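You operate a simulated robot arm through the tools that you are given. There is no shell and no other tool.

Carry out the task below with a simulated robot arm. There is one attempt and no reset: what you move stays moved.

## Task
Put things in order on the panel bench. At the end: the green abrasive pad from the panel bench is on the black grease dish; the green brake block from the panel bench stands where the green abrasive pad stood; the blue stubby brush from the panel bench stands where the yellow toothed stud stood; the yellow toothed stud from the panel bench stands where the green brake block stood; whatever was shut is shut again. Leave all else as you found it, and nothing knocked over.
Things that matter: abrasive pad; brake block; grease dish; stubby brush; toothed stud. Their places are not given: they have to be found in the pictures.

It is judged by the outcome, as a careful person would: the job done as asked, and still so three seconds after it is handed in. It fails if anything else is knocked over, pushed out of place, dropped, spilled or broken.

## Robot
A 5-joint arm with a two-finger parallel gripper, fixed in place. Base frame: the origin is at the foot of the arm, x ahead of it, y to its left, z up; the work surface is at about z = -0.008. Units: m, degrees, N and s.
With the tool pointing down near the work surface it reaches from about 0.26 to 0.68 m from the base axis. Its first joint turns from -66.0 to 66.0 degrees. The tool tilts only in the upright plane through the base axis and itself; it spins freely about its own axis. Payload 2.9 kg.
Tool frame: the origin (TCP) lies between the finger pads and is the grasp point; the fingertips stand 0.03 m ahead of it; z points along the fingers, y is the line along which they close. The gripper opens to 0.11 m. The fingers are 0.02 m wide and 0.01 m thick; the gripper's body (0.048 by 0.112 m) begins 0.055 m behind the TCP.
Orientation is told as [roll, pitch, yaw] about the base's x, y, z axes, in that order, counted from this pose: with the fingers straight down and closing along the base's y, the tool's x points along the base's -x, its y along +y and its z along -z.

## Interface
- The arm moves only by the tool servo_tool. Its argument "moves" is text: rows parted by semicolons, each of 6 numbers parted by spaces: the shift along the tool's x, y, z in m, then the turn, a rotation vector about the tool's x, y, z in degrees. In form: tx ty tz rx ry rz; .... A call has 1 to 20 rows; each row is the pose to reach, as a shift and turn from the pose commanded when the call began, along the tool's axes at that moment. "gripper" is the opening, from 0 (shut) to 1 (fully open), set as the call begins (left out, the last holds). Each row takes 0.2 s and may step no farther than 0.05 m and 8.6 degrees from the row before; otherwise, or with a gripper value out of range, the whole call is refused. Where a pose cannot be reached the arm comes as near as it can. A force on the tool above 40 N (or 10 N above the force at the start of the call, whichever is more), or a blocked arm, ends the call early, and 0.2 s more pass. The fingers move at their own pace (about 0.108 m/s each) and stop on an object; they squeeze with about 22 N. The grip force told is the motor's: it shows also when the fingers shut on nothing. Time passes only in rows, and 0.2 s behind the last, so rows that repeat a pose let the fingers close. It gives the time, the measured TCP pose, the force on the tool (base axes), the opening and the grip force at its end, in the units of the frame above (readings bear some noise), with the torque about the TCP (base axes, N m) and any sound that the robot's microphone picked up.
- Cameras (640 x 400 px; columns grow to the right, rows downward): "scene" is fixed at [0.016, -0.447, 0.5911]; the picture's right is [0.90, -0.44, 0.00], its down [-0.31, -0.63, -0.71] and it looks along [0.31, 0.64, -0.70] (base axes); focal length 278 px, centre (320, 200). "wrist" rides on the gripper at [0.072, 0.017, -0.103] in the tool frame; the picture's right is [-0.23, 0.97, 0.00], its down [-0.76, -0.18, -0.62] and it looks along [-0.61, -0.14, 0.78] (tool axes); focal length 222 px, centre (320, 200).
- grab_frame(camera): a new picture of that camera. The clock stands still meanwhile.
- measure_at(camera, pixels): there is no depth. For up to 12 entries [column, row, z] of the newest picture of that camera ("zoom" is the newest enlarged one), the place [x, y] in the base frame at which the ray of that pixel passes the height z, good to about 0.002 m. The clock stands still meanwhile.
- zoom(camera, box): a new picture of the part [left, top, right, bottom] of that camera's present view, enlarged. The clock stands still meanwhile.
- close_job(): hands the job in; it is judged then, once.

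Unless the task says otherwise, let go and move clear before handing in.

The tools are called after "Call:" by a JSON object that holds its "name" and its "arguments". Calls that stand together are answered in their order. servo_tool: Moves the arm, as the interface text tells. Its arguments: {"type":"object","properties":{"moves":{"type":"string"},"gripper":{"type":"number"}},"required":["moves"]} The other tools are called the same way: grab_frame (camera) takes a picture; measure_at (camera, pixels) gives the place at which the rays of pixels pass given heights; zoom (camera, box) takes an enlarged picture of a part of a camera's view; close_job () hands the job in.

At the start:

```text
clock: 0.0
tcp_pos: [0.4884, -0.0406, 0.318]
tool_rot: [0.0, 0.0, 0.0]
contact_force: [0.1, 0.1, -0.5]
ft_torque: [0.05, -0.01, 0.02]
grip_width: 0.1101
finger_force: 0.0
```

scene: 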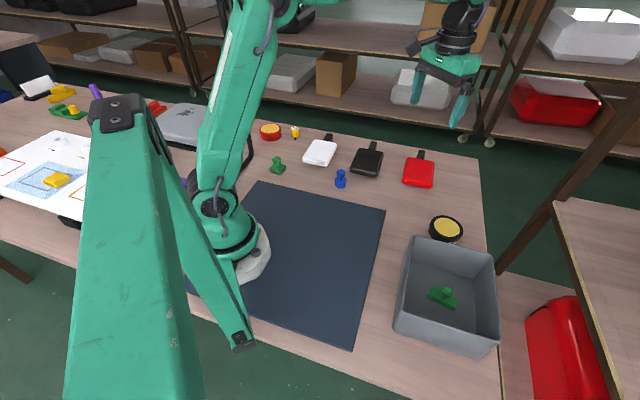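
wrist: 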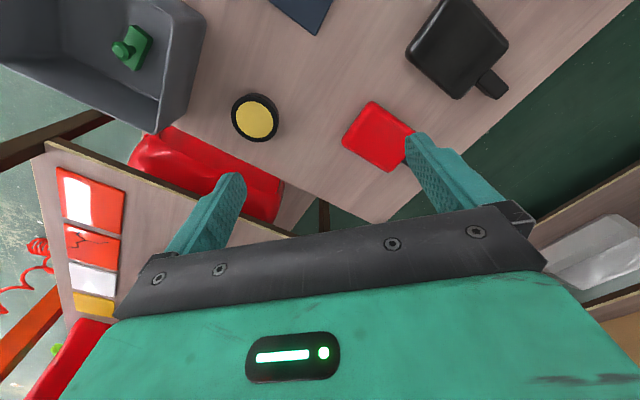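

The scene shows a bench with small items around (270,165), (340,178), (295,132), three dishes at (320,152), (367,160), (418,172), and a bin with a green thing at (443,297). I'll zoom in to identify each of them.

Call:
{"name": "zoom", "arguments": {"camera": "scene", "box": [240, 110, 400, 210]}}

Call:
{"name": "zoom", "arguments": {"camera": "scene", "box": [380, 200, 520, 360]}}

Call:
{"name": "zoom", "arguments": {"camera": "scene", "box": [0, 60, 200, 230]}}

```text
4.00 times, centred on (320, 160) of scene
```

zoom: 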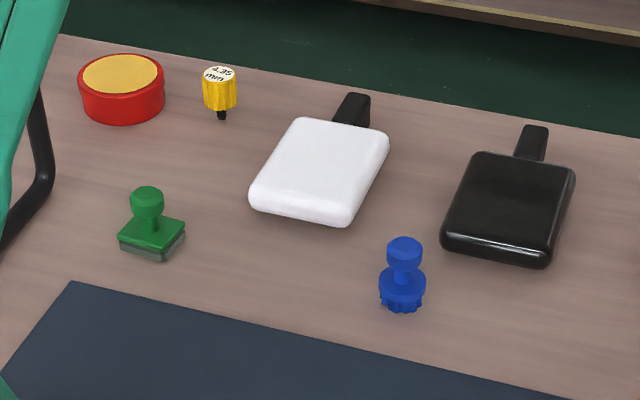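

```text
2.50 times, centred on (450, 280) of scene
```

zoom: 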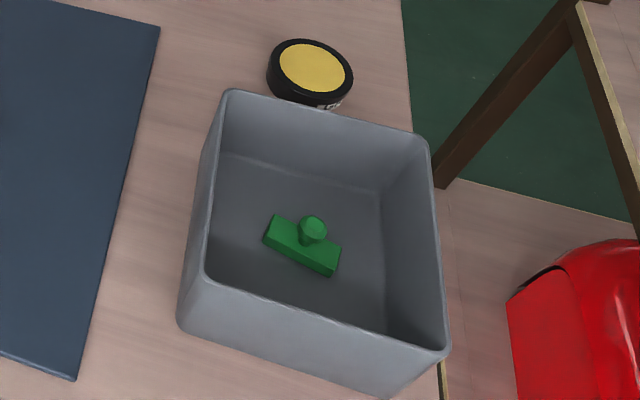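

```text
2.35 times, centred on (100, 145) of scene
```

zoom: 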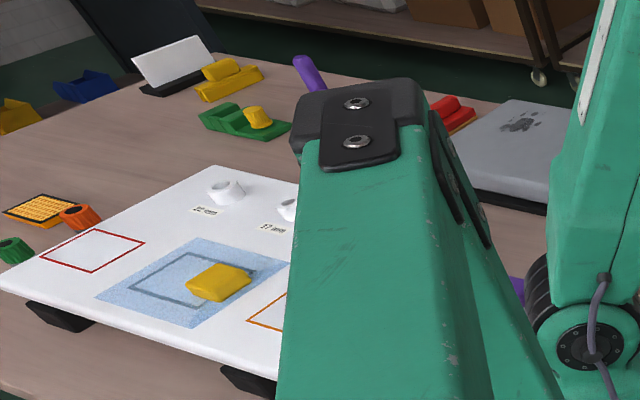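

The zooms show a green pad with a grey underside at (277,166), a blue toothed-foot piece at (340,178), and a yellow ribbed piece at (295,132). There are two round tins (red/yellow and black/yellow), three paddles, and a green block in the bin at (443,297). I'll measure their positions and zoom in on the wrist view.

Call:
{"name": "measure_at", "arguments": {"camera": "scene", "pixels": [[277, 171, 0.0], [340, 185, 0.0], [295, 138, 0.0], [270, 137, 0.0], [446, 234, 0.0], [443, 298, 0.01], [320, 155, 0.01], [367, 163, 0.01], [418, 174, 0.01], [62, 112, 0.0], [57, 181, 0.02], [185, 125, 0.02]]}}

Call:
{"name": "zoom", "arguments": {"camera": "wrist", "box": [80, 0, 400, 200]}}

Call:
{"name": "zoom", "arguments": {"camera": "scene", "box": [0, 70, 110, 140]}}

Call:
{"name": "zoom", "arguments": {"camera": "scene", "box": [130, 80, 260, 210]}}

```text
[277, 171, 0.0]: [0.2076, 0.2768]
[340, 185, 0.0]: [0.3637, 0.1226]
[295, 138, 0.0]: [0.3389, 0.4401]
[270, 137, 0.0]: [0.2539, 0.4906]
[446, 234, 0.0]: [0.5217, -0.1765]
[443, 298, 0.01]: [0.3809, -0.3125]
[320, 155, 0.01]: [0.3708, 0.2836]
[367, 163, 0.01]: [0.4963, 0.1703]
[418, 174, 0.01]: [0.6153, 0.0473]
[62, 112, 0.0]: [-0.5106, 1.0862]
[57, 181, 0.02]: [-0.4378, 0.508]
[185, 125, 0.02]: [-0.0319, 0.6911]
```

```text
2.00 times, centred on (240, 100) of wrist
```

zoom: 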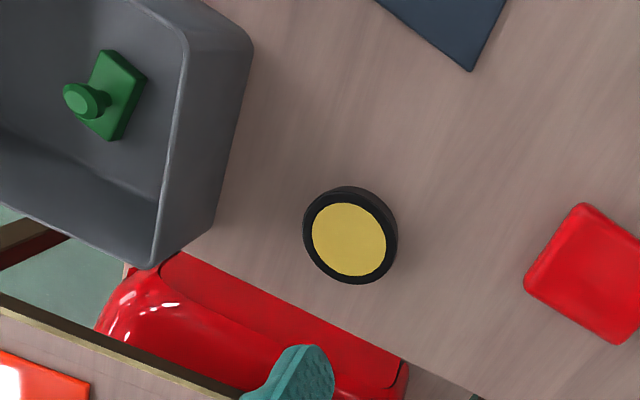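

```text
5.71 times, centred on (55, 105) of scene
```

zoom: 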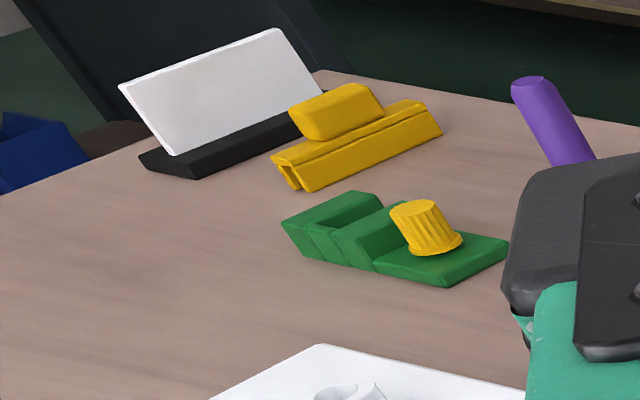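

```text
3.08 times, centred on (195, 145) of scene
```

zoom: 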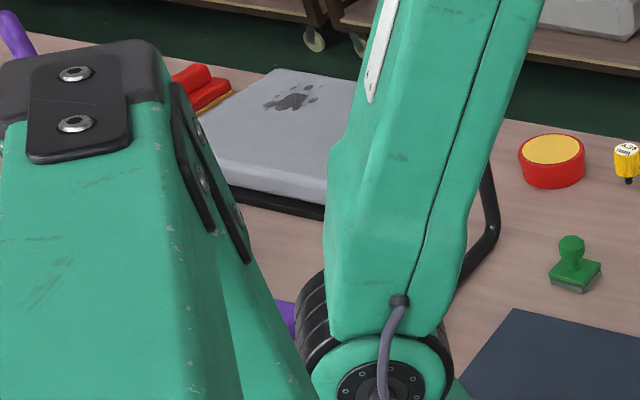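

The measured spots are all within reach, but I need close-ups to tell whether the "grease dish" is a tin or a paddle. I'll move the arm over the paddles and look with the wrist camera.

Call:
{"name": "servo_tool", "arguments": {"moves": "0.02 0.045 0 0 0 0; 0.04 0.09 0 0 0 0; 0.06 0.135 0.01 0 0 0; 0.08 0.18 0.03 0 0 0; 0.088 0.22 0.05 0 0 0; 0.088 0.24 0.07 0 0 0"}}

Call:
{"name": "grab_frame", "arguments": {"camera": "wrist"}}

Call:
{"name": "grab_frame", "arguments": {"camera": "scene"}}

```text
refused: row 3 steps farther than a row can; nothing moved
```

```text
taken
```

wrist: 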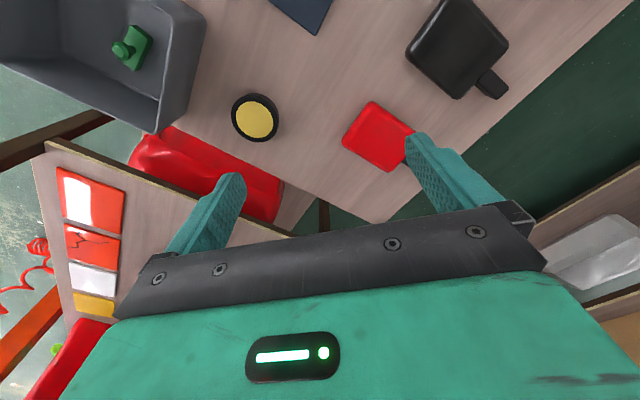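

```text
taken
```

scene: 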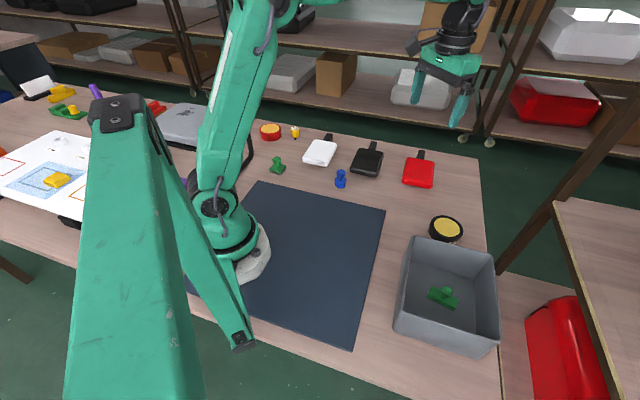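

The call was refused because a step was slightly too long, and the pictures show nothing moved. I'll resend the same move with smaller steps.

Call:
{"name": "servo_tool", "arguments": {"moves": "0.015 0.04 0.01 0 0 0; 0.03 0.08 0.02 0 0 0; 0.045 0.12 0.03 0 0 0; 0.06 0.16 0.04 0 0 0; 0.075 0.2 0.05 0 0 0; 0.088 0.24 0.06 0 0 0"}}

Call:
{"name": "grab_frame", "arguments": {"camera": "wrist"}}

Call:
{"name": "grab_frame", "arguments": {"camera": "scene"}}

```text
clock: 1.4
tcp_pos: [0.4, 0.199, 0.2556]
tool_rot: [0.1, 0.0, 0.0]
contact_force: [0.3, -0.5, -0.9]
ft_torque: [-0.04, 0.03, 0.01]
grip_width: 0.11
finger_force: 0.1
```

```text
taken
```

wrist: 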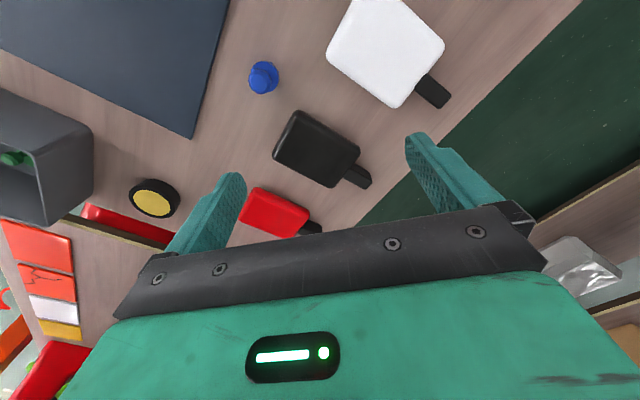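

```text
taken
```

scene: 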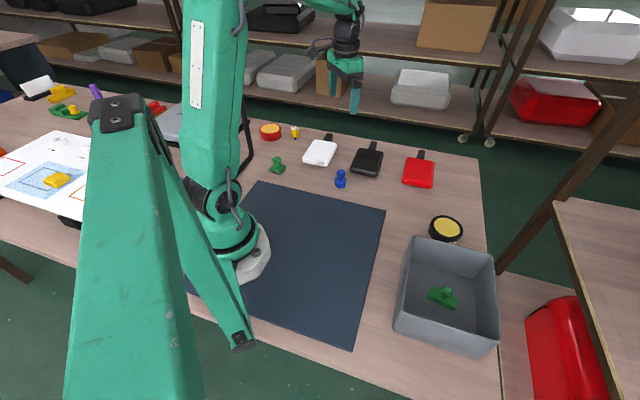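

Call:
{"name": "zoom", "arguments": {"camera": "wrist", "box": [220, 0, 480, 160]}}

Call:
{"name": "zoom", "arguments": {"camera": "wrist", "box": [80, 120, 400, 260]}}

```text
2.46 times, centred on (350, 80) of wrist
```

zoom: 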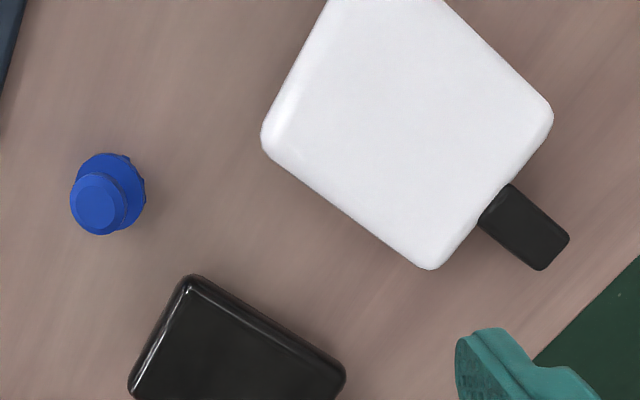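

```text
2.00 times, centred on (240, 190) of wrist
```

zoom: 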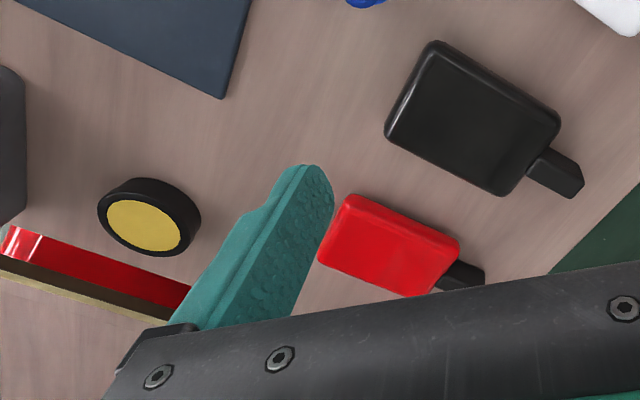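

The wrist zoom shows that the paddles are rounded slabs with a black tab, and the tins are round with a recessed yellow face. I'll zoom in more on both, since I have to decide which one is the "grease dish".

Call:
{"name": "zoom", "arguments": {"camera": "scene", "box": [420, 205, 476, 250]}}

Call:
{"name": "zoom", "arguments": {"camera": "scene", "box": [340, 135, 400, 185]}}

Call:
{"name": "zoom", "arguments": {"camera": "scene", "box": [255, 115, 315, 150]}}

Call:
{"name": "zoom", "arguments": {"camera": "scene", "box": [395, 140, 445, 195]}}

Call:
{"name": "zoom", "arguments": {"camera": "scene", "box": [260, 145, 300, 180]}}

Call:
{"name": "zoom", "arguments": {"camera": "scene", "box": [325, 160, 360, 192]}}

```text
8.89 times, centred on (448, 228) of scene
```

zoom: 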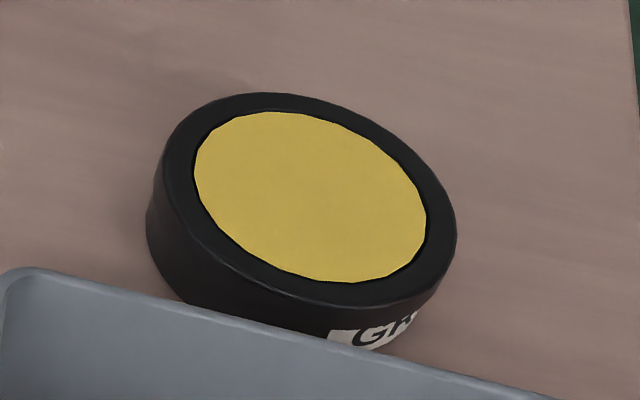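

```text
8.00 times, centred on (370, 160) of scene
```

zoom: 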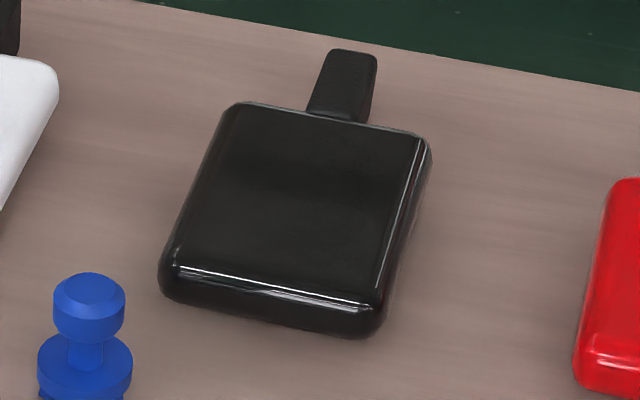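

```text
10.67 times, centred on (285, 132) of scene
```

zoom: 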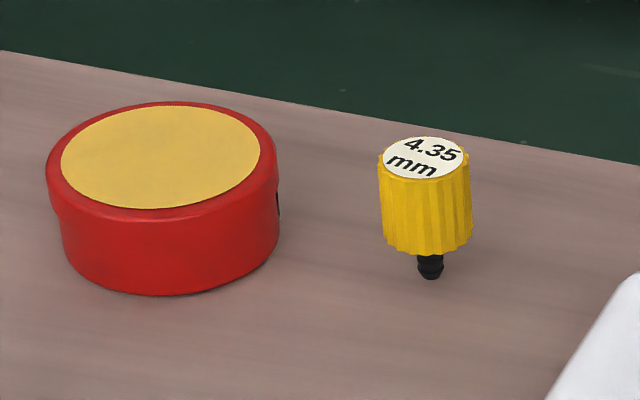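

```text
7.27 times, centred on (420, 168) of scene
```

zoom: 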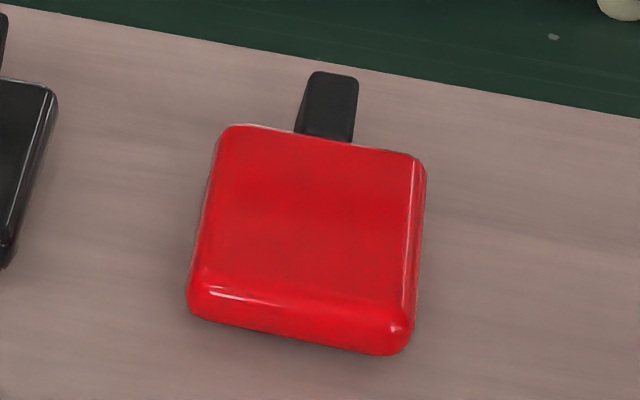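

```text
11.43 times, centred on (280, 162) of scene
```

zoom: 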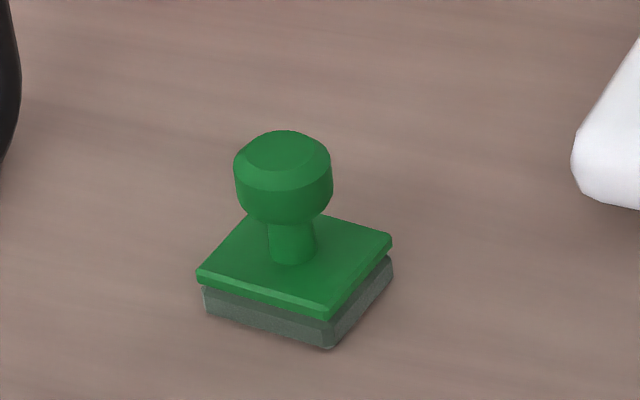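

```text
12.50 times, centred on (342, 176) of scene
```

zoom: 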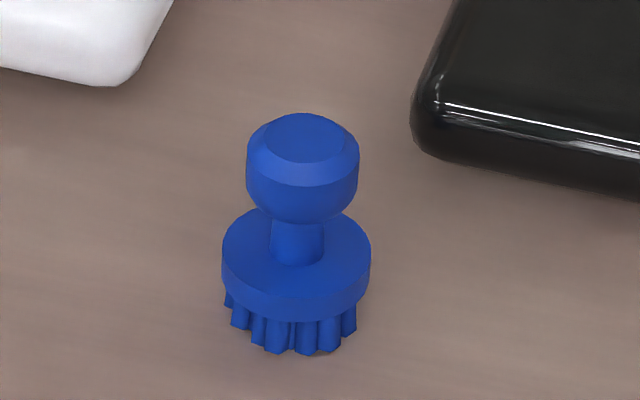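

The black tin's side label starts with "GR", so the black grease dish is the round tin at (446,228). The blue brush has a bristled foot at (340,178), the green pad is at (277,166), and the yellow ribbed piece has a black barbed stem at (295,132). I'll swing over the yellow piece for a closer look and check the hidden areas.

Call:
{"name": "servo_tool", "arguments": {"moves": "0.012 0.044 0.007 0 0 0; 0.024 0.088 0.014 0 0 0; 0.036 0.132 0.021 0 0 0; 0.048 0.177 0.028 0 0 0; 0.06 0.221 0.035 0 0 0"}}

Call:
{"name": "grab_frame", "arguments": {"camera": "wrist"}}

Call:
{"name": "grab_frame", "arguments": {"camera": "scene"}}

```text
clock: 2.6
tcp_pos: [0.3408, 0.4186, 0.2219]
tool_rot: [0.0, 0.1, 0.1]
contact_force: [-0.4, 0.4, -0.3]
ft_torque: [-0.03, -0.01, -0.02]
grip_width: 0.11
finger_force: 0.1
```

```text
taken
```

wrist: 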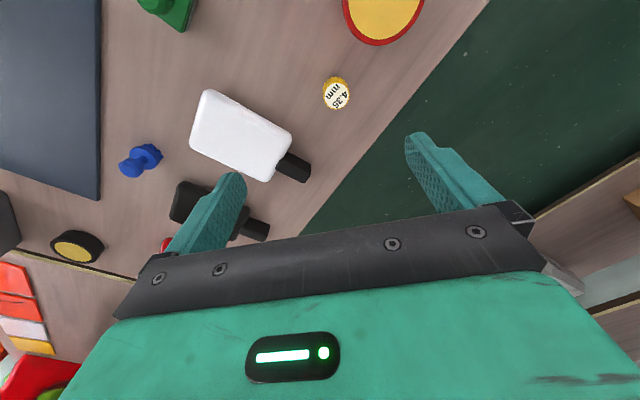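

```text
taken
```

scene: 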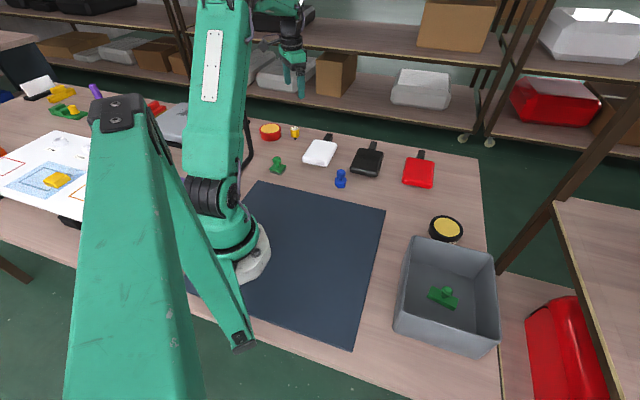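

The yellow piece is now in the wrist view at (336,92), and no other hidden reachable items have shown up. I'll triangulate heights by measuring the same features from both cameras.

Call:
{"name": "measure_at", "arguments": {"camera": "wrist", "pixels": [[336, 94, 0.0], [336, 94, 0.02], [336, 94, 0.03], [336, 94, 0.04], [383, 10, 0.0], [383, 10, 0.03]]}}

Call:
{"name": "measure_at", "arguments": {"camera": "scene", "pixels": [[295, 128.5, 0.0], [295, 128.5, 0.02], [295, 128.5, 0.03], [295, 128.5, 0.04], [295.3, 140.5, -0.008], [270, 128, 0.02], [270, 128, 0.03], [270, 128, 0.0]]}}

Call:
{"name": "zoom", "arguments": {"camera": "wrist", "box": [100, 0, 420, 200]}}

Call:
{"name": "zoom", "arguments": {"camera": "scene", "box": [283, 117, 307, 147]}}

Call:
{"name": "zoom", "arguments": {"camera": "wrist", "box": [300, 60, 380, 120]}}

```text
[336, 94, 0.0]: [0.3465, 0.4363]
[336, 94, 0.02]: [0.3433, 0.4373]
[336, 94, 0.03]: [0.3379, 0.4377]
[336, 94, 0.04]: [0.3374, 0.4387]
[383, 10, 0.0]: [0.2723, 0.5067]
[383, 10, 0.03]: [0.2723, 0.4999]
```

```text
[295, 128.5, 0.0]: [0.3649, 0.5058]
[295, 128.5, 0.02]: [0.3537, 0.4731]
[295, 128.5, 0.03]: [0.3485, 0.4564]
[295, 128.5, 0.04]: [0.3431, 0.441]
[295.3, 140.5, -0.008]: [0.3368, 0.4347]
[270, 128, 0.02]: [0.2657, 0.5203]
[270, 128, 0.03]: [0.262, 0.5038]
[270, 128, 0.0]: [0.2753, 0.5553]
```

```text
2.00 times, centred on (260, 100) of wrist
```

zoom: 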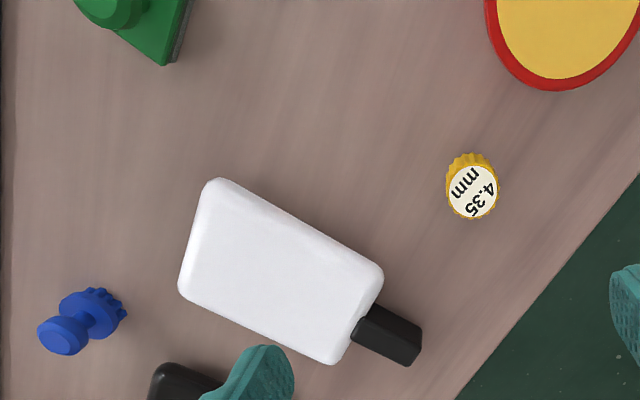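

```text
13.33 times, centred on (295, 132) of scene
```

zoom: 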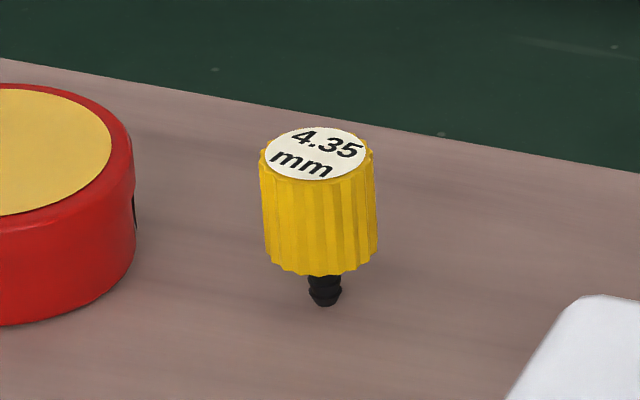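

```text
6.67 times, centred on (340, 90) of wrist
```

zoom: 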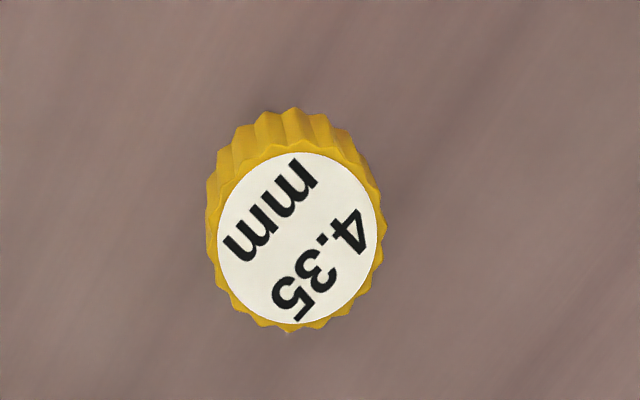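

The yellow stud is about 0.048 m tall with its top at z≈0.04, and about 0.034 m across near (0.338, 0.438). I'll do the pad first, so I'll move directly over it to measure its knob.

Call:
{"name": "servo_tool", "arguments": {"moves": "0.026 -0.029 0.008 0 0 0; 0.052 -0.058 0.016 0 0 0; 0.078 -0.087 0.024 0 0 0; 0.104 -0.116 0.032 0 0 0; 0.130 -0.144 0.04 0 0 0"}}

Call:
{"name": "grab_frame", "arguments": {"camera": "wrist"}}

Call:
{"name": "grab_frame", "arguments": {"camera": "scene"}}

```text
clock: 3.8
tcp_pos: [0.2124, 0.2752, 0.1803]
tool_rot: [0.0, 0.0, 0.0]
contact_force: [0.5, -0.5, 0.6]
ft_torque: [0.01, 0.0, 0.01]
grip_width: 0.1099
finger_force: 0.1
```

```text
taken
```

wrist: 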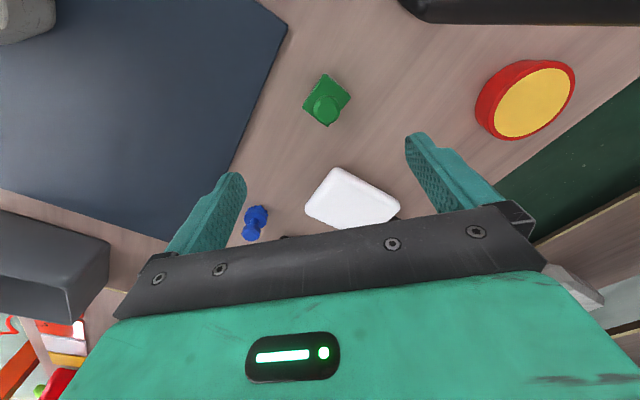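

```text
taken
```

scene: 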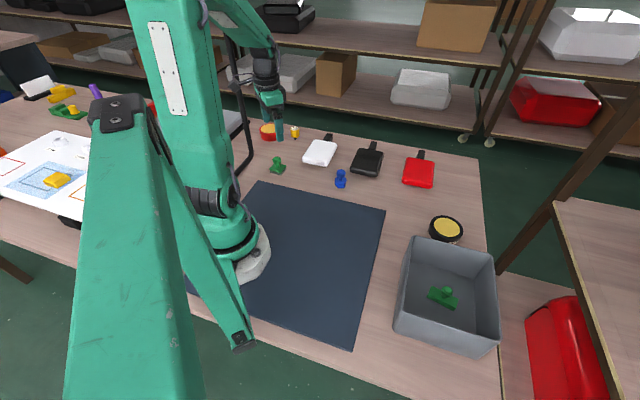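

Call:
{"name": "zoom", "arguments": {"camera": "scene", "box": [262, 148, 294, 180]}}

Call:
{"name": "zoom", "arguments": {"camera": "wrist", "box": [290, 60, 370, 140]}}

```text
12.50 times, centred on (278, 164) of scene
```

zoom: 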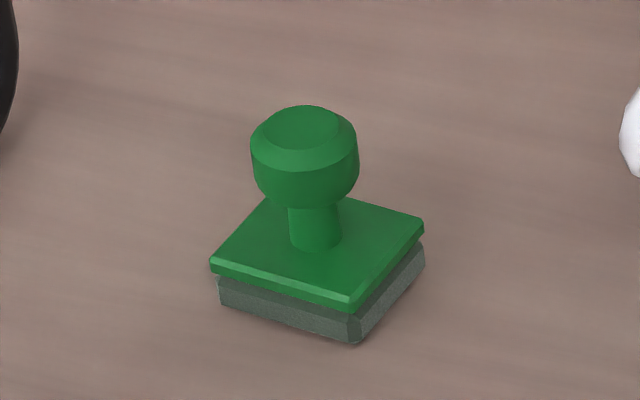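

```text
5.00 times, centred on (330, 100) of wrist
```

zoom: 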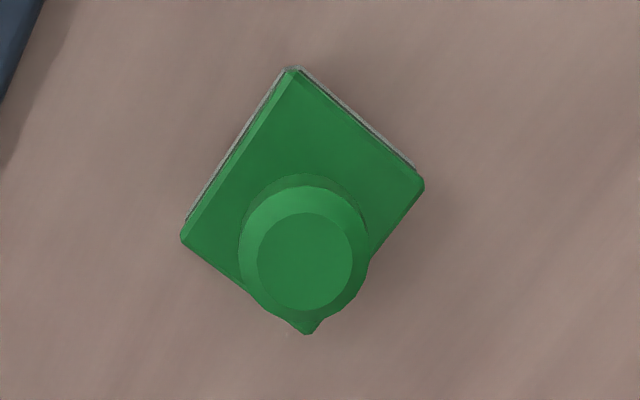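

The wrist zoom puts the pad's knob top at wrist pixel (327,112), and the scene zoom puts it at (276.6,158.2). I'll triangulate the knob top, plate corners and base.

Call:
{"name": "measure_at", "arguments": {"camera": "wrist", "pixels": [[327, 112.4, 0.03], [327, 112.4, 0.04], [327, 112.4, 0.05], [302.4, 107.4, 0.01], [324.4, 73.6, 0.01], [350.8, 96.8, 0.01], [327.4, 126.8, 0.01], [302.4, 107.4, 0.0], [350.8, 96.8, 0.0]]}}

Call:
{"name": "measure_at", "arguments": {"camera": "scene", "pixels": [[276.64, 158.24, 0.03], [276.64, 158.24, 0.04], [276.64, 158.24, 0.05], [269.3, 168.9, 0.01], [280.6, 172, 0.01], [286.2, 165.6, 0.01], [280.9, 175.4, -0.008], [286.3, 169, -0.008], [269.9, 172.2, -0.008]]}}

```text
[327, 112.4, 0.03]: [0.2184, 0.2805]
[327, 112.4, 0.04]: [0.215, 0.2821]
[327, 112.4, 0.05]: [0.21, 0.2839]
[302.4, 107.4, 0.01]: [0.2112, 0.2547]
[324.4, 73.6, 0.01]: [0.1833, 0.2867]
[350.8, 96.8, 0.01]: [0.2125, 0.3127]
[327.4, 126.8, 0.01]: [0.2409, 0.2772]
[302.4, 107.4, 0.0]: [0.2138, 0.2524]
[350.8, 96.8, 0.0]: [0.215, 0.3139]
```

```text
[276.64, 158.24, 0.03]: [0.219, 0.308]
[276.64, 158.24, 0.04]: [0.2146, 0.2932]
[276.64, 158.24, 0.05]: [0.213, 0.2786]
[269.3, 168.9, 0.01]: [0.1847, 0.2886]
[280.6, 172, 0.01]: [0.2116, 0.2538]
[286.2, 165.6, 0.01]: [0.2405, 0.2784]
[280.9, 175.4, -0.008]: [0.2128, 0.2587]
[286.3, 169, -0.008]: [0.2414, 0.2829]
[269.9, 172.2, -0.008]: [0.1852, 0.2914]
```

The pad's plate top is at z≈0.011, centred at (0.212,0.283). Its knob is about 0.029 m wide with its top at z≈0.047. I'll align over it and stop just above, then check before lowering.

Call:
{"name": "servo_tool", "arguments": {"moves": "-0.001 0.004 0.035 0 0 0; -0.0016 0.0074 0.07 0 0 0; -0.0016 0.0074 0.0915 0 0 0; -0.0016 0.0074 0.0915 0 0 0"}}

Call:
{"name": "grab_frame", "arguments": {"camera": "wrist"}}

Call:
{"name": "zoom", "arguments": {"camera": "scene", "box": [250, 120, 310, 180]}}

```text
clock: 4.8
tcp_pos: [0.2117, 0.2837, 0.0903]
tool_rot: [-0.1, 0.0, 0.0]
contact_force: [0.2, 0.3, 0.4]
ft_torque: [0.03, -0.02, 0.01]
grip_width: 0.11
finger_force: 0.1
```

```text
taken
```

wrist: 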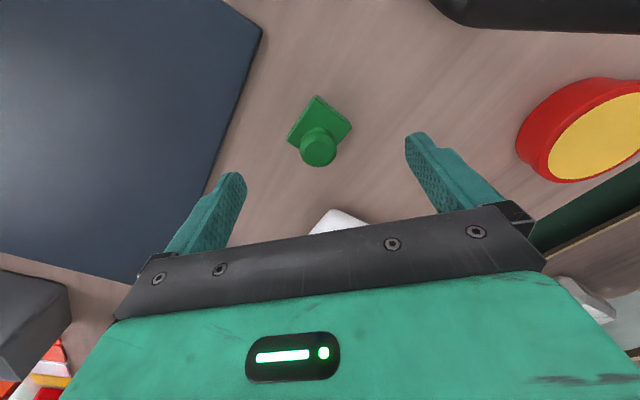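

```text
6.67 times, centred on (280, 150) of scene
```

zoom: 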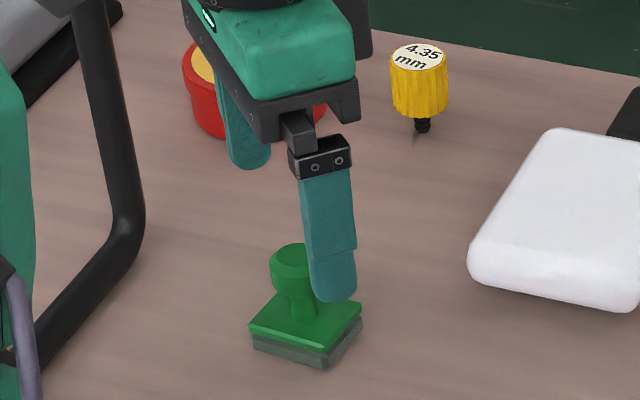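

The knob top is at about (318,149), nearly where the grasp axis projects, so the tool is aligned. I'll lower to TCP z≈0.046, which keeps the tips above the plate, and then close on the knob.

Call:
{"name": "servo_tool", "arguments": {"moves": "0 -0.0005 0.022 0 0 0; 0 -0.0005 0.044 0 0 0; 0 -0.0005 0.044 0 0 0"}}

Call:
{"name": "zoom", "arguments": {"camera": "scene", "box": [250, 120, 310, 180]}}

```text
clock: 5.6
tcp_pos: [0.2126, 0.2835, 0.0475]
tool_rot: [0.0, 0.1, 0.0]
contact_force: [0.4, -0.3, -0.5]
ft_torque: [-0.04, 0.02, -0.03]
grip_width: 0.1101
finger_force: 0.0
```

```text
6.67 times, centred on (280, 150) of scene
```

zoom: 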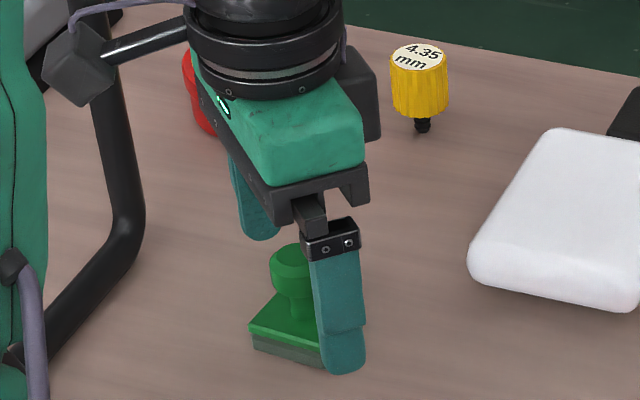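

The tool is level around the knob with the tips clear of the plate. Closing now.

Call:
{"name": "servo_tool", "arguments": {"moves": "0 0 0 0 0 0; 0 0 0 0 0 0; 0 0 0 0 0 0", "gripper": 0}}

Call:
{"name": "grab_frame", "arguments": {"camera": "wrist"}}

Call:
{"name": "zoom", "arguments": {"camera": "scene", "box": [250, 120, 310, 180]}}

```text
clock: 6.4
tcp_pos: [0.2118, 0.2848, 0.0484]
tool_rot: [0.0, 0.0, 0.0]
contact_force: [0.7, -1.0, 0.4]
ft_torque: [-0.02, 0.0, 0.01]
grip_width: 0.0268
finger_force: 22.0
```

```text
taken
```

wrist: 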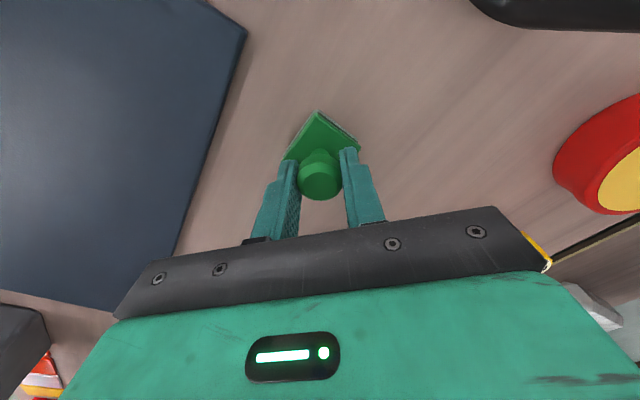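

```text
6.67 times, centred on (280, 150) of scene
```

zoom: 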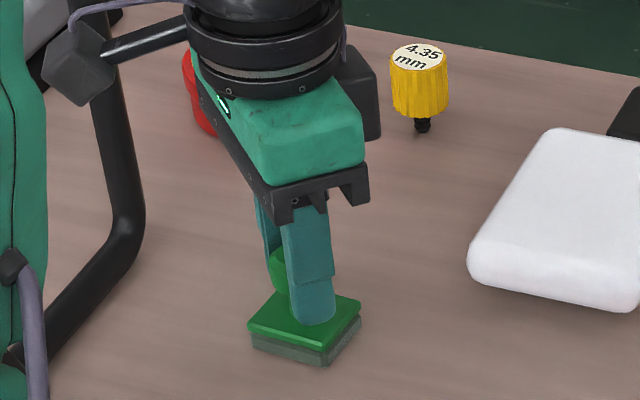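

The grip is held at 0.0268 m, so the pad is secured. I'll lift straight up and carry it toward the black dish, stopping short so I can measure the dish first.

Call:
{"name": "servo_tool", "arguments": {"moves": "0 0 -0.03 0 0 0; 0 0 -0.065 0 0 0; 0 0 -0.1 0 0 0; 0 0 -0.13 0 0 0; 0 0 -0.15 0 0 0"}}

Call:
{"name": "grab_frame", "arguments": {"camera": "wrist"}}

Call:
{"name": "grab_frame", "arguments": {"camera": "scene"}}

```text
clock: 7.6
tcp_pos: [0.2137, 0.284, 0.1988]
tool_rot: [0.0, 0.0, 0.0]
contact_force: [0.4, -0.8, -1.6]
ft_torque: [0.0, -0.04, 0.05]
grip_width: 0.0268
finger_force: 22.2
```

```text
taken
```

wrist: 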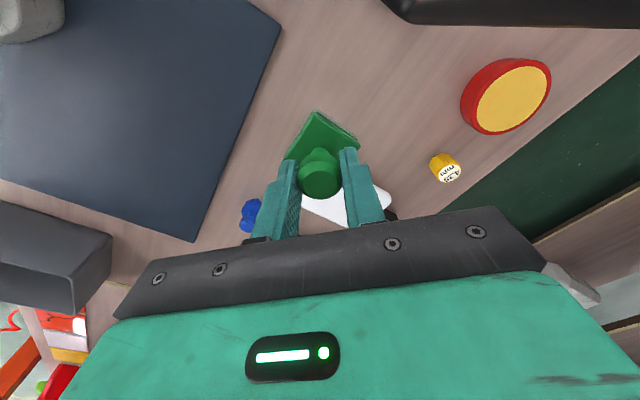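

```text
taken
```

scene: 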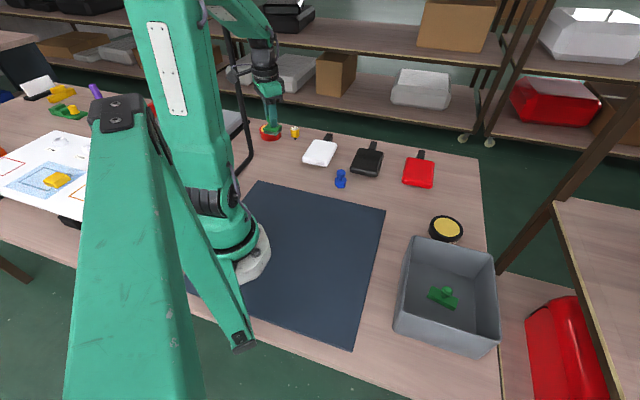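

The pad is lifted and the workspace looks unchanged. I'll carry it over to beside the dish at TCP ≈(0.55,-0.13), so the dish shows clear of the held pad in the wrist view.

Call:
{"name": "servo_tool", "arguments": {"moves": "-0.015 -0.018 0 0 0 0; -0.042 -0.052 0 0 0 0; -0.07 -0.086 0 0 0 0; -0.098 -0.12 0 0 0 0; -0.126 -0.155 0 0 0 0; -0.154 -0.19 0 0 0 0; -0.182 -0.225 0 0 0 0; -0.21 -0.26 0 0 0 0; -0.238 -0.295 0 0 0 0; -0.266 -0.33 0 0 0 0; -0.294 -0.364 0 0 0 0; -0.32 -0.395 0 0 0 0; -0.337 -0.414 0 0 0 0"}}

Call:
{"name": "grab_frame", "arguments": {"camera": "wrist"}}

Call:
{"name": "grab_frame", "arguments": {"camera": "scene"}}

```text
clock: 10.4
tcp_pos: [0.5503, -0.1303, 0.1999]
tool_rot: [-0.1, 0.1, 0.1]
contact_force: [-0.8, 0.1, -0.9]
ft_torque: [0.0, -0.03, 0.0]
grip_width: 0.026
finger_force: 22.0
```

```text
taken
```

wrist: 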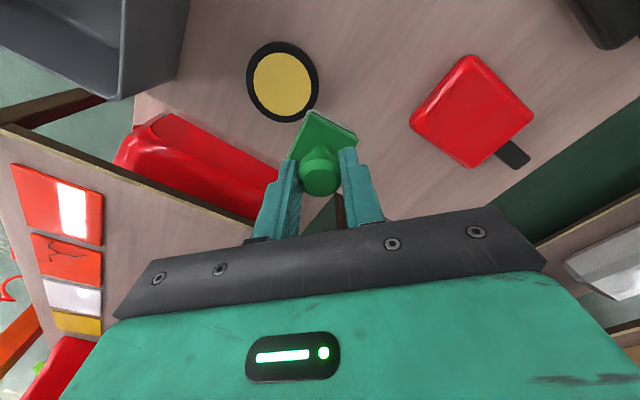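

```text
taken
```

scene: 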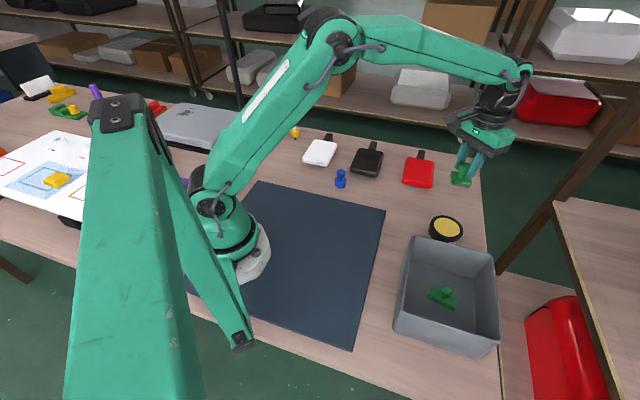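

Call:
{"name": "zoom", "arguments": {"camera": "wrist", "box": [230, 25, 340, 135]}}

Call:
{"name": "zoom", "arguments": {"camera": "scene", "box": [420, 205, 476, 250]}}

Call:
{"name": "zoom", "arguments": {"camera": "scene", "box": [430, 130, 510, 200]}}

```text
3.64 times, centred on (285, 80) of wrist
```

zoom: 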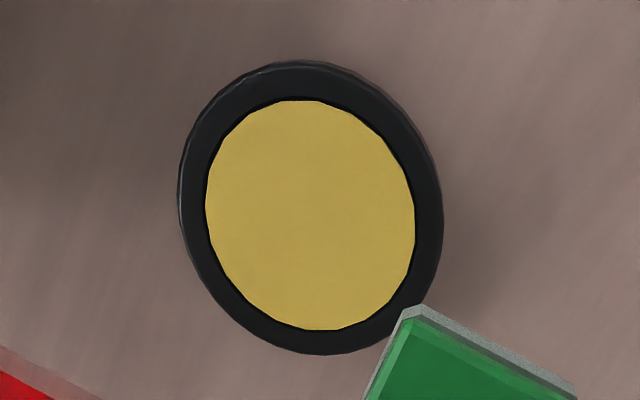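

```text
8.89 times, centred on (448, 228) of scene
```

zoom: 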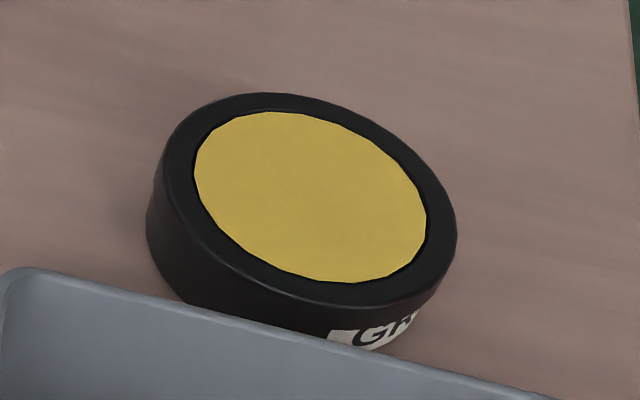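

```text
5.71 times, centred on (470, 165) of scene
```

zoom: 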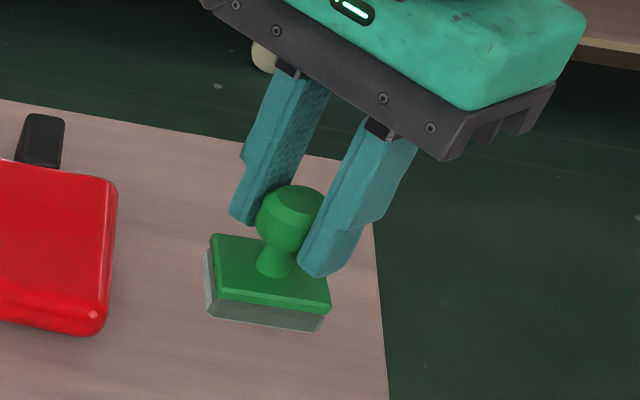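

The dish is clear in both views. The yellow surface centre is at wrist (282.3,84.1) and scene (446.9,227.8), so I'll triangulate its height and extent.

Call:
{"name": "measure_at", "arguments": {"camera": "wrist", "pixels": [[282.3, 84.1, 0.01], [282.3, 84.1, 0.02], [282.3, 84.1, 0.03], [253.4, 83, 0.02], [311.1, 88, 0.02], [280, 52.6, 0.02], [284, 115.8, 0.02], [246, 80, 0.02], [318.8, 86, 0.02]]}}

Call:
{"name": "measure_at", "arguments": {"camera": "scene", "pixels": [[446.9, 227.8, 0.01], [446.9, 227.8, 0.02], [446.9, 227.8, 0.03], [433.9, 224.5, 0.02], [459.9, 231.2, 0.02], [443, 218, 0.02], [451, 237, 0.02], [428.5, 233, 0.0], [428.5, 233, -0.008]]}}

```text
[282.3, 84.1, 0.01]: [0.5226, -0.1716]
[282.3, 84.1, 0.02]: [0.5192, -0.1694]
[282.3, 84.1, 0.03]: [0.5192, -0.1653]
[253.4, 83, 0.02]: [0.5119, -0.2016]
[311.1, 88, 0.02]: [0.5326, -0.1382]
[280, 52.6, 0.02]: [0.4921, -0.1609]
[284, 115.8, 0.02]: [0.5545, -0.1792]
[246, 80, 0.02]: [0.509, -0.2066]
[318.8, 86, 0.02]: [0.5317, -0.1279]
```

```text
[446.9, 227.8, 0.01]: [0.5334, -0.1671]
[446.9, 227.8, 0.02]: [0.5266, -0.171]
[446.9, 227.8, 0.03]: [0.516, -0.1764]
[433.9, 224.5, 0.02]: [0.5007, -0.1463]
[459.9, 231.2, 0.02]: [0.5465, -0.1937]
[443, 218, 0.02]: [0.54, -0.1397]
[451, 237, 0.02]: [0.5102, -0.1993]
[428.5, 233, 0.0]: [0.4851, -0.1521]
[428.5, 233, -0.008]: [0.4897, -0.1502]
```

The dish surface is at z≈0.022, centred near (0.5205,-0.170), about 0.065 m across inside. Before lowering I'll check how tall the bin beside it is, for gripper clearance.

Call:
{"name": "measure_at", "arguments": {"camera": "wrist", "pixels": [[118, 98, 0.06], [118, 98, 0.08], [118, 98, 0.1], [118, 98, 0.12], [178, 78, -0.008], [190, 0, -0.008]]}}

Call:
{"name": "measure_at", "arguments": {"camera": "scene", "pixels": [[493.2, 256, 0.06], [493.2, 256, 0.08], [493.2, 256, 0.1], [493.2, 256, 0.12], [414, 237, 0.06], [414, 237, 0.08], [414, 237, 0.1], [404, 314, 0.08], [394, 331, -0.008], [500, 348, 0.08]]}}

Call:
{"name": "zoom", "arguments": {"camera": "wrist", "box": [0, 0, 220, 140]}}

```text
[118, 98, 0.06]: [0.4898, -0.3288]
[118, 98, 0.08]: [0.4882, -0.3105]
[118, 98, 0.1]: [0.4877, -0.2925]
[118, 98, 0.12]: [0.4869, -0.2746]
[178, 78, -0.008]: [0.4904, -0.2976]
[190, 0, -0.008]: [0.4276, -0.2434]
```

```text
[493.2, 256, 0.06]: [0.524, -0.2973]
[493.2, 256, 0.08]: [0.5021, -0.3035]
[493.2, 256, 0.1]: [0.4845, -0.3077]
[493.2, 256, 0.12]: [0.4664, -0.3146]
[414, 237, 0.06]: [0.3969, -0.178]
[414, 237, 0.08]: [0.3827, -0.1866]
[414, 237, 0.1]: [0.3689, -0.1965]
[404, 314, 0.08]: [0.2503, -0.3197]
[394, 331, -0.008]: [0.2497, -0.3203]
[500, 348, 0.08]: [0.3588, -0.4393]
```

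```text
2.86 times, centred on (110, 70) of wrist
```

zoom: 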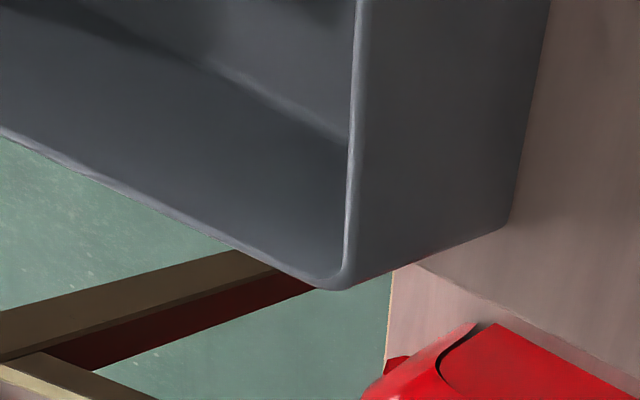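

The bin rim is at z≈0.09 and about 0.117 m from the dish centre, so the gripper clears it. I'll centre over the dish and lower to TCP z≈0.095 to check alignment.

Call:
{"name": "servo_tool", "arguments": {"moves": "0.015 -0.02 0 0 0 0; 0.0297 -0.04 0.01 0 0 0; 0.0297 -0.04 0.045 0 0 0; 0.0297 -0.04 0.08 0 0 0; 0.0297 -0.04 0.104 0 0 0; 0.0297 -0.04 0.104 0 0 0"}}

Call:
{"name": "zoom", "arguments": {"camera": "scene", "box": [415, 180, 495, 250]}}

Call:
{"name": "grab_frame", "arguments": {"camera": "wrist"}}

```text
clock: 11.8
tcp_pos: [0.5203, -0.1703, 0.0948]
tool_rot: [0.0, 0.0, 0.1]
contact_force: [0.0, 1.0, -0.1]
ft_torque: [-0.02, 0.0, -0.01]
grip_width: 0.026
finger_force: 21.7
```

```text
5.71 times, centred on (455, 215) of scene
```

zoom: 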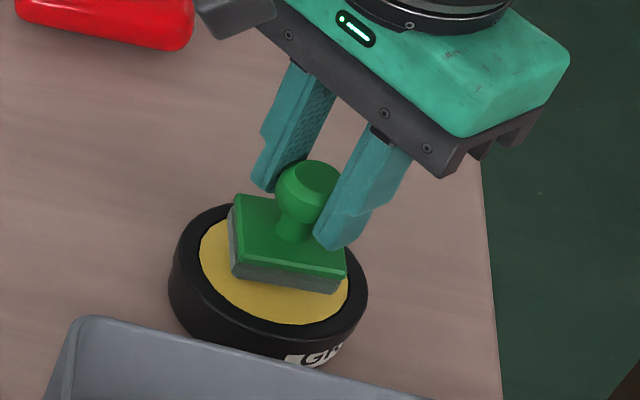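

```text
taken
```

wrist: 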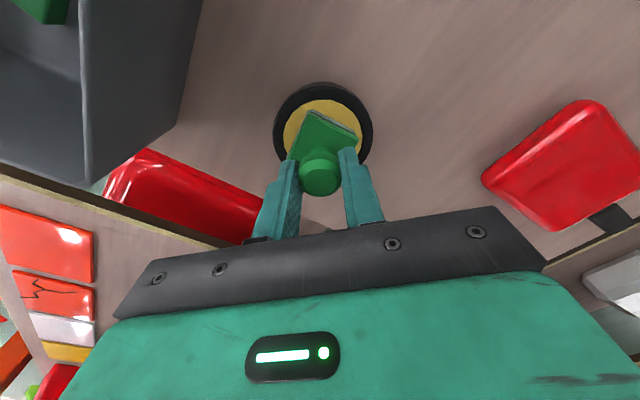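

The pad sits centred over the yellow surface about 17 mm up. I'll lower most of the way, then creep and watch the force.

Call:
{"name": "servo_tool", "arguments": {"moves": "0 0 0.007 0 0 0; 0 0 0.013 0 0 0; 0 0 0.015 0 0 0; 0 0 0.015 0 0 0"}}

Call:
{"name": "zoom", "arguments": {"camera": "scene", "box": [415, 190, 485, 250]}}

```text
clock: 12.8
tcp_pos: [0.521, -0.172, 0.0807]
tool_rot: [-0.1, -0.3, 0.1]
contact_force: [4.5, 4.2, 17.8]
ft_torque: [0.22, -0.19, -0.1]
grip_width: 0.0257
finger_force: 21.8
```

```text
6.67 times, centred on (450, 220) of scene
```

zoom: 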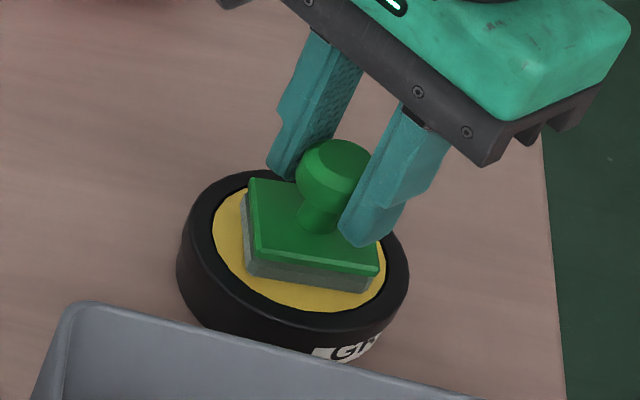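

Contact is already made with a force of 17.8 N at z=0.0807, so the pad rests on the dish. I'll back off about 1 mm to relieve the load before letting go.

Call:
{"name": "servo_tool", "arguments": {"moves": "0 0 -0.001 0 0 0; 0 0 -0.0013 0 0 0; 0 0 -0.0013 0 0 0"}}

Call:
{"name": "zoom", "arguments": {"camera": "scene", "box": [425, 200, 475, 245]}}

Call:
{"name": "zoom", "arguments": {"camera": "wrist", "box": [240, 70, 400, 210]}}

```text
clock: 13.6
tcp_pos: [0.5198, -0.1712, 0.0812]
tool_rot: [0.0, -0.1, 0.0]
contact_force: [5.9, -1.3, 15.3]
ft_torque: [-0.05, -0.46, -0.02]
grip_width: 0.0258
finger_force: 21.8
```

```text
8.89 times, centred on (450, 222) of scene
```

zoom: 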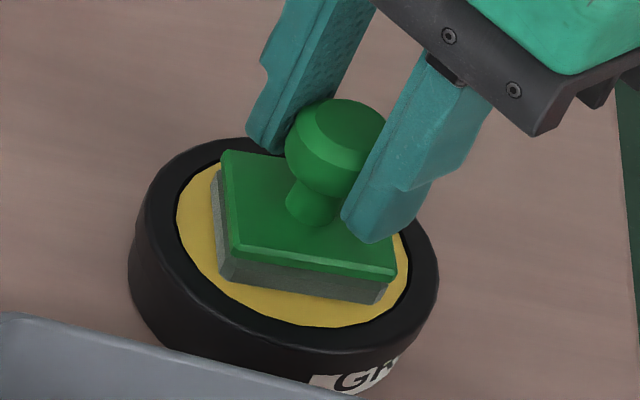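

```text
2.86 times, centred on (320, 140) of wrist
```

zoom: 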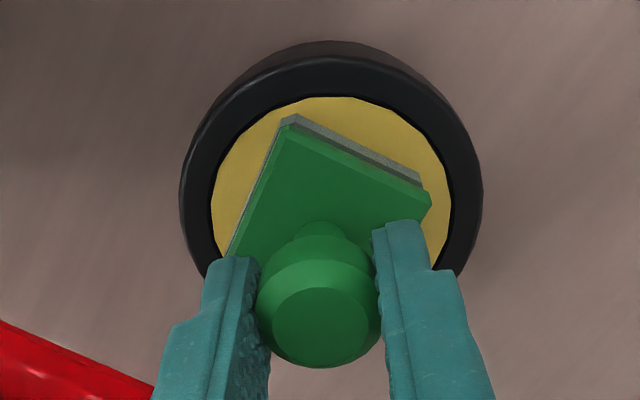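

The pad is on the yellow surface, but the arm still pushes with about 15 N. I'll raise a little more in small steps until the load is near zero.

Call:
{"name": "servo_tool", "arguments": {"moves": "0 0 -0.001 0 0 0; 0 0 -0.002 0 0 0; 0 0 -0.002 0 0 0"}}

Call:
{"name": "zoom", "arguments": {"camera": "scene", "box": [425, 200, 475, 245]}}

```text
clock: 14.4
tcp_pos: [0.5186, -0.1706, 0.0813]
tool_rot: [0.2, 0.3, 0.0]
contact_force: [0.0, -0.5, -0.8]
ft_torque: [0.01, 0.02, 0.01]
grip_width: 0.0258
finger_force: 22.2
```

```text
8.89 times, centred on (450, 222) of scene
```

zoom: 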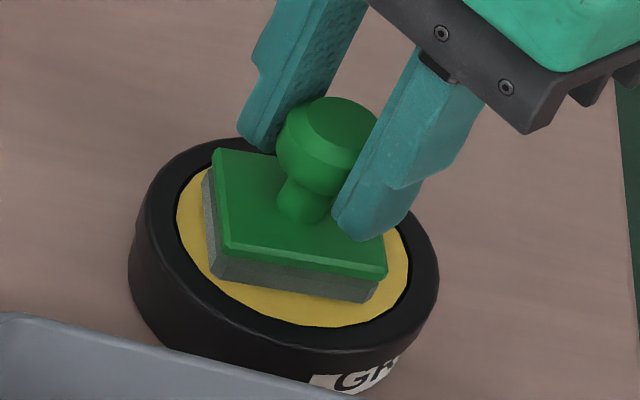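

The load is now zero and the pad is centred well inside the yellow area, hovering at most a millimetre or two. I'll settle 1 mm down, then release.

Call:
{"name": "servo_tool", "arguments": {"moves": "0 0 0.001 0 0 0; 0 0 0.001 0 0 0"}}

```text
clock: 15.0
tcp_pos: [0.5205, -0.172, 0.0807]
tool_rot: [-0.1, 0.0, 0.0]
contact_force: [0.7, 0.4, -0.5]
ft_torque: [-0.04, 0.0, 0.01]
grip_width: 0.0258
finger_force: 22.3
```

There's still no contact force, so I'll ease down one more millimetre.

Call:
{"name": "servo_tool", "arguments": {"moves": "0 0 0.001 0 0 0; 0 0 0.001 0 0 0"}}

Call:
{"name": "zoom", "arguments": {"camera": "scene", "box": [425, 200, 475, 245]}}

```text
clock: 15.6
tcp_pos: [0.519, -0.1723, 0.0812]
tool_rot: [-0.1, 0.0, 0.0]
contact_force: [-0.7, -0.6, 0.7]
ft_torque: [-0.03, 0.03, 0.02]
grip_width: 0.0259
finger_force: 22.6
```

```text
8.89 times, centred on (450, 222) of scene
```

zoom: 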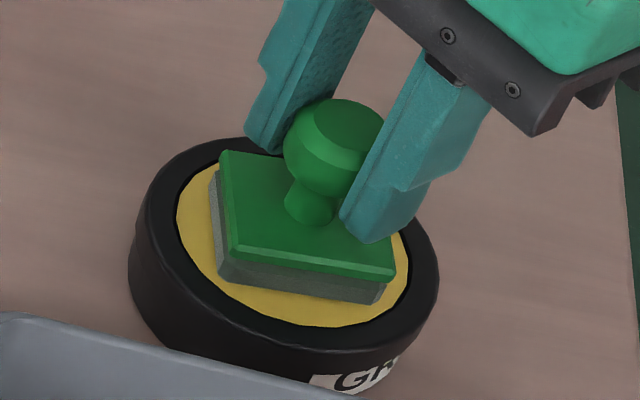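

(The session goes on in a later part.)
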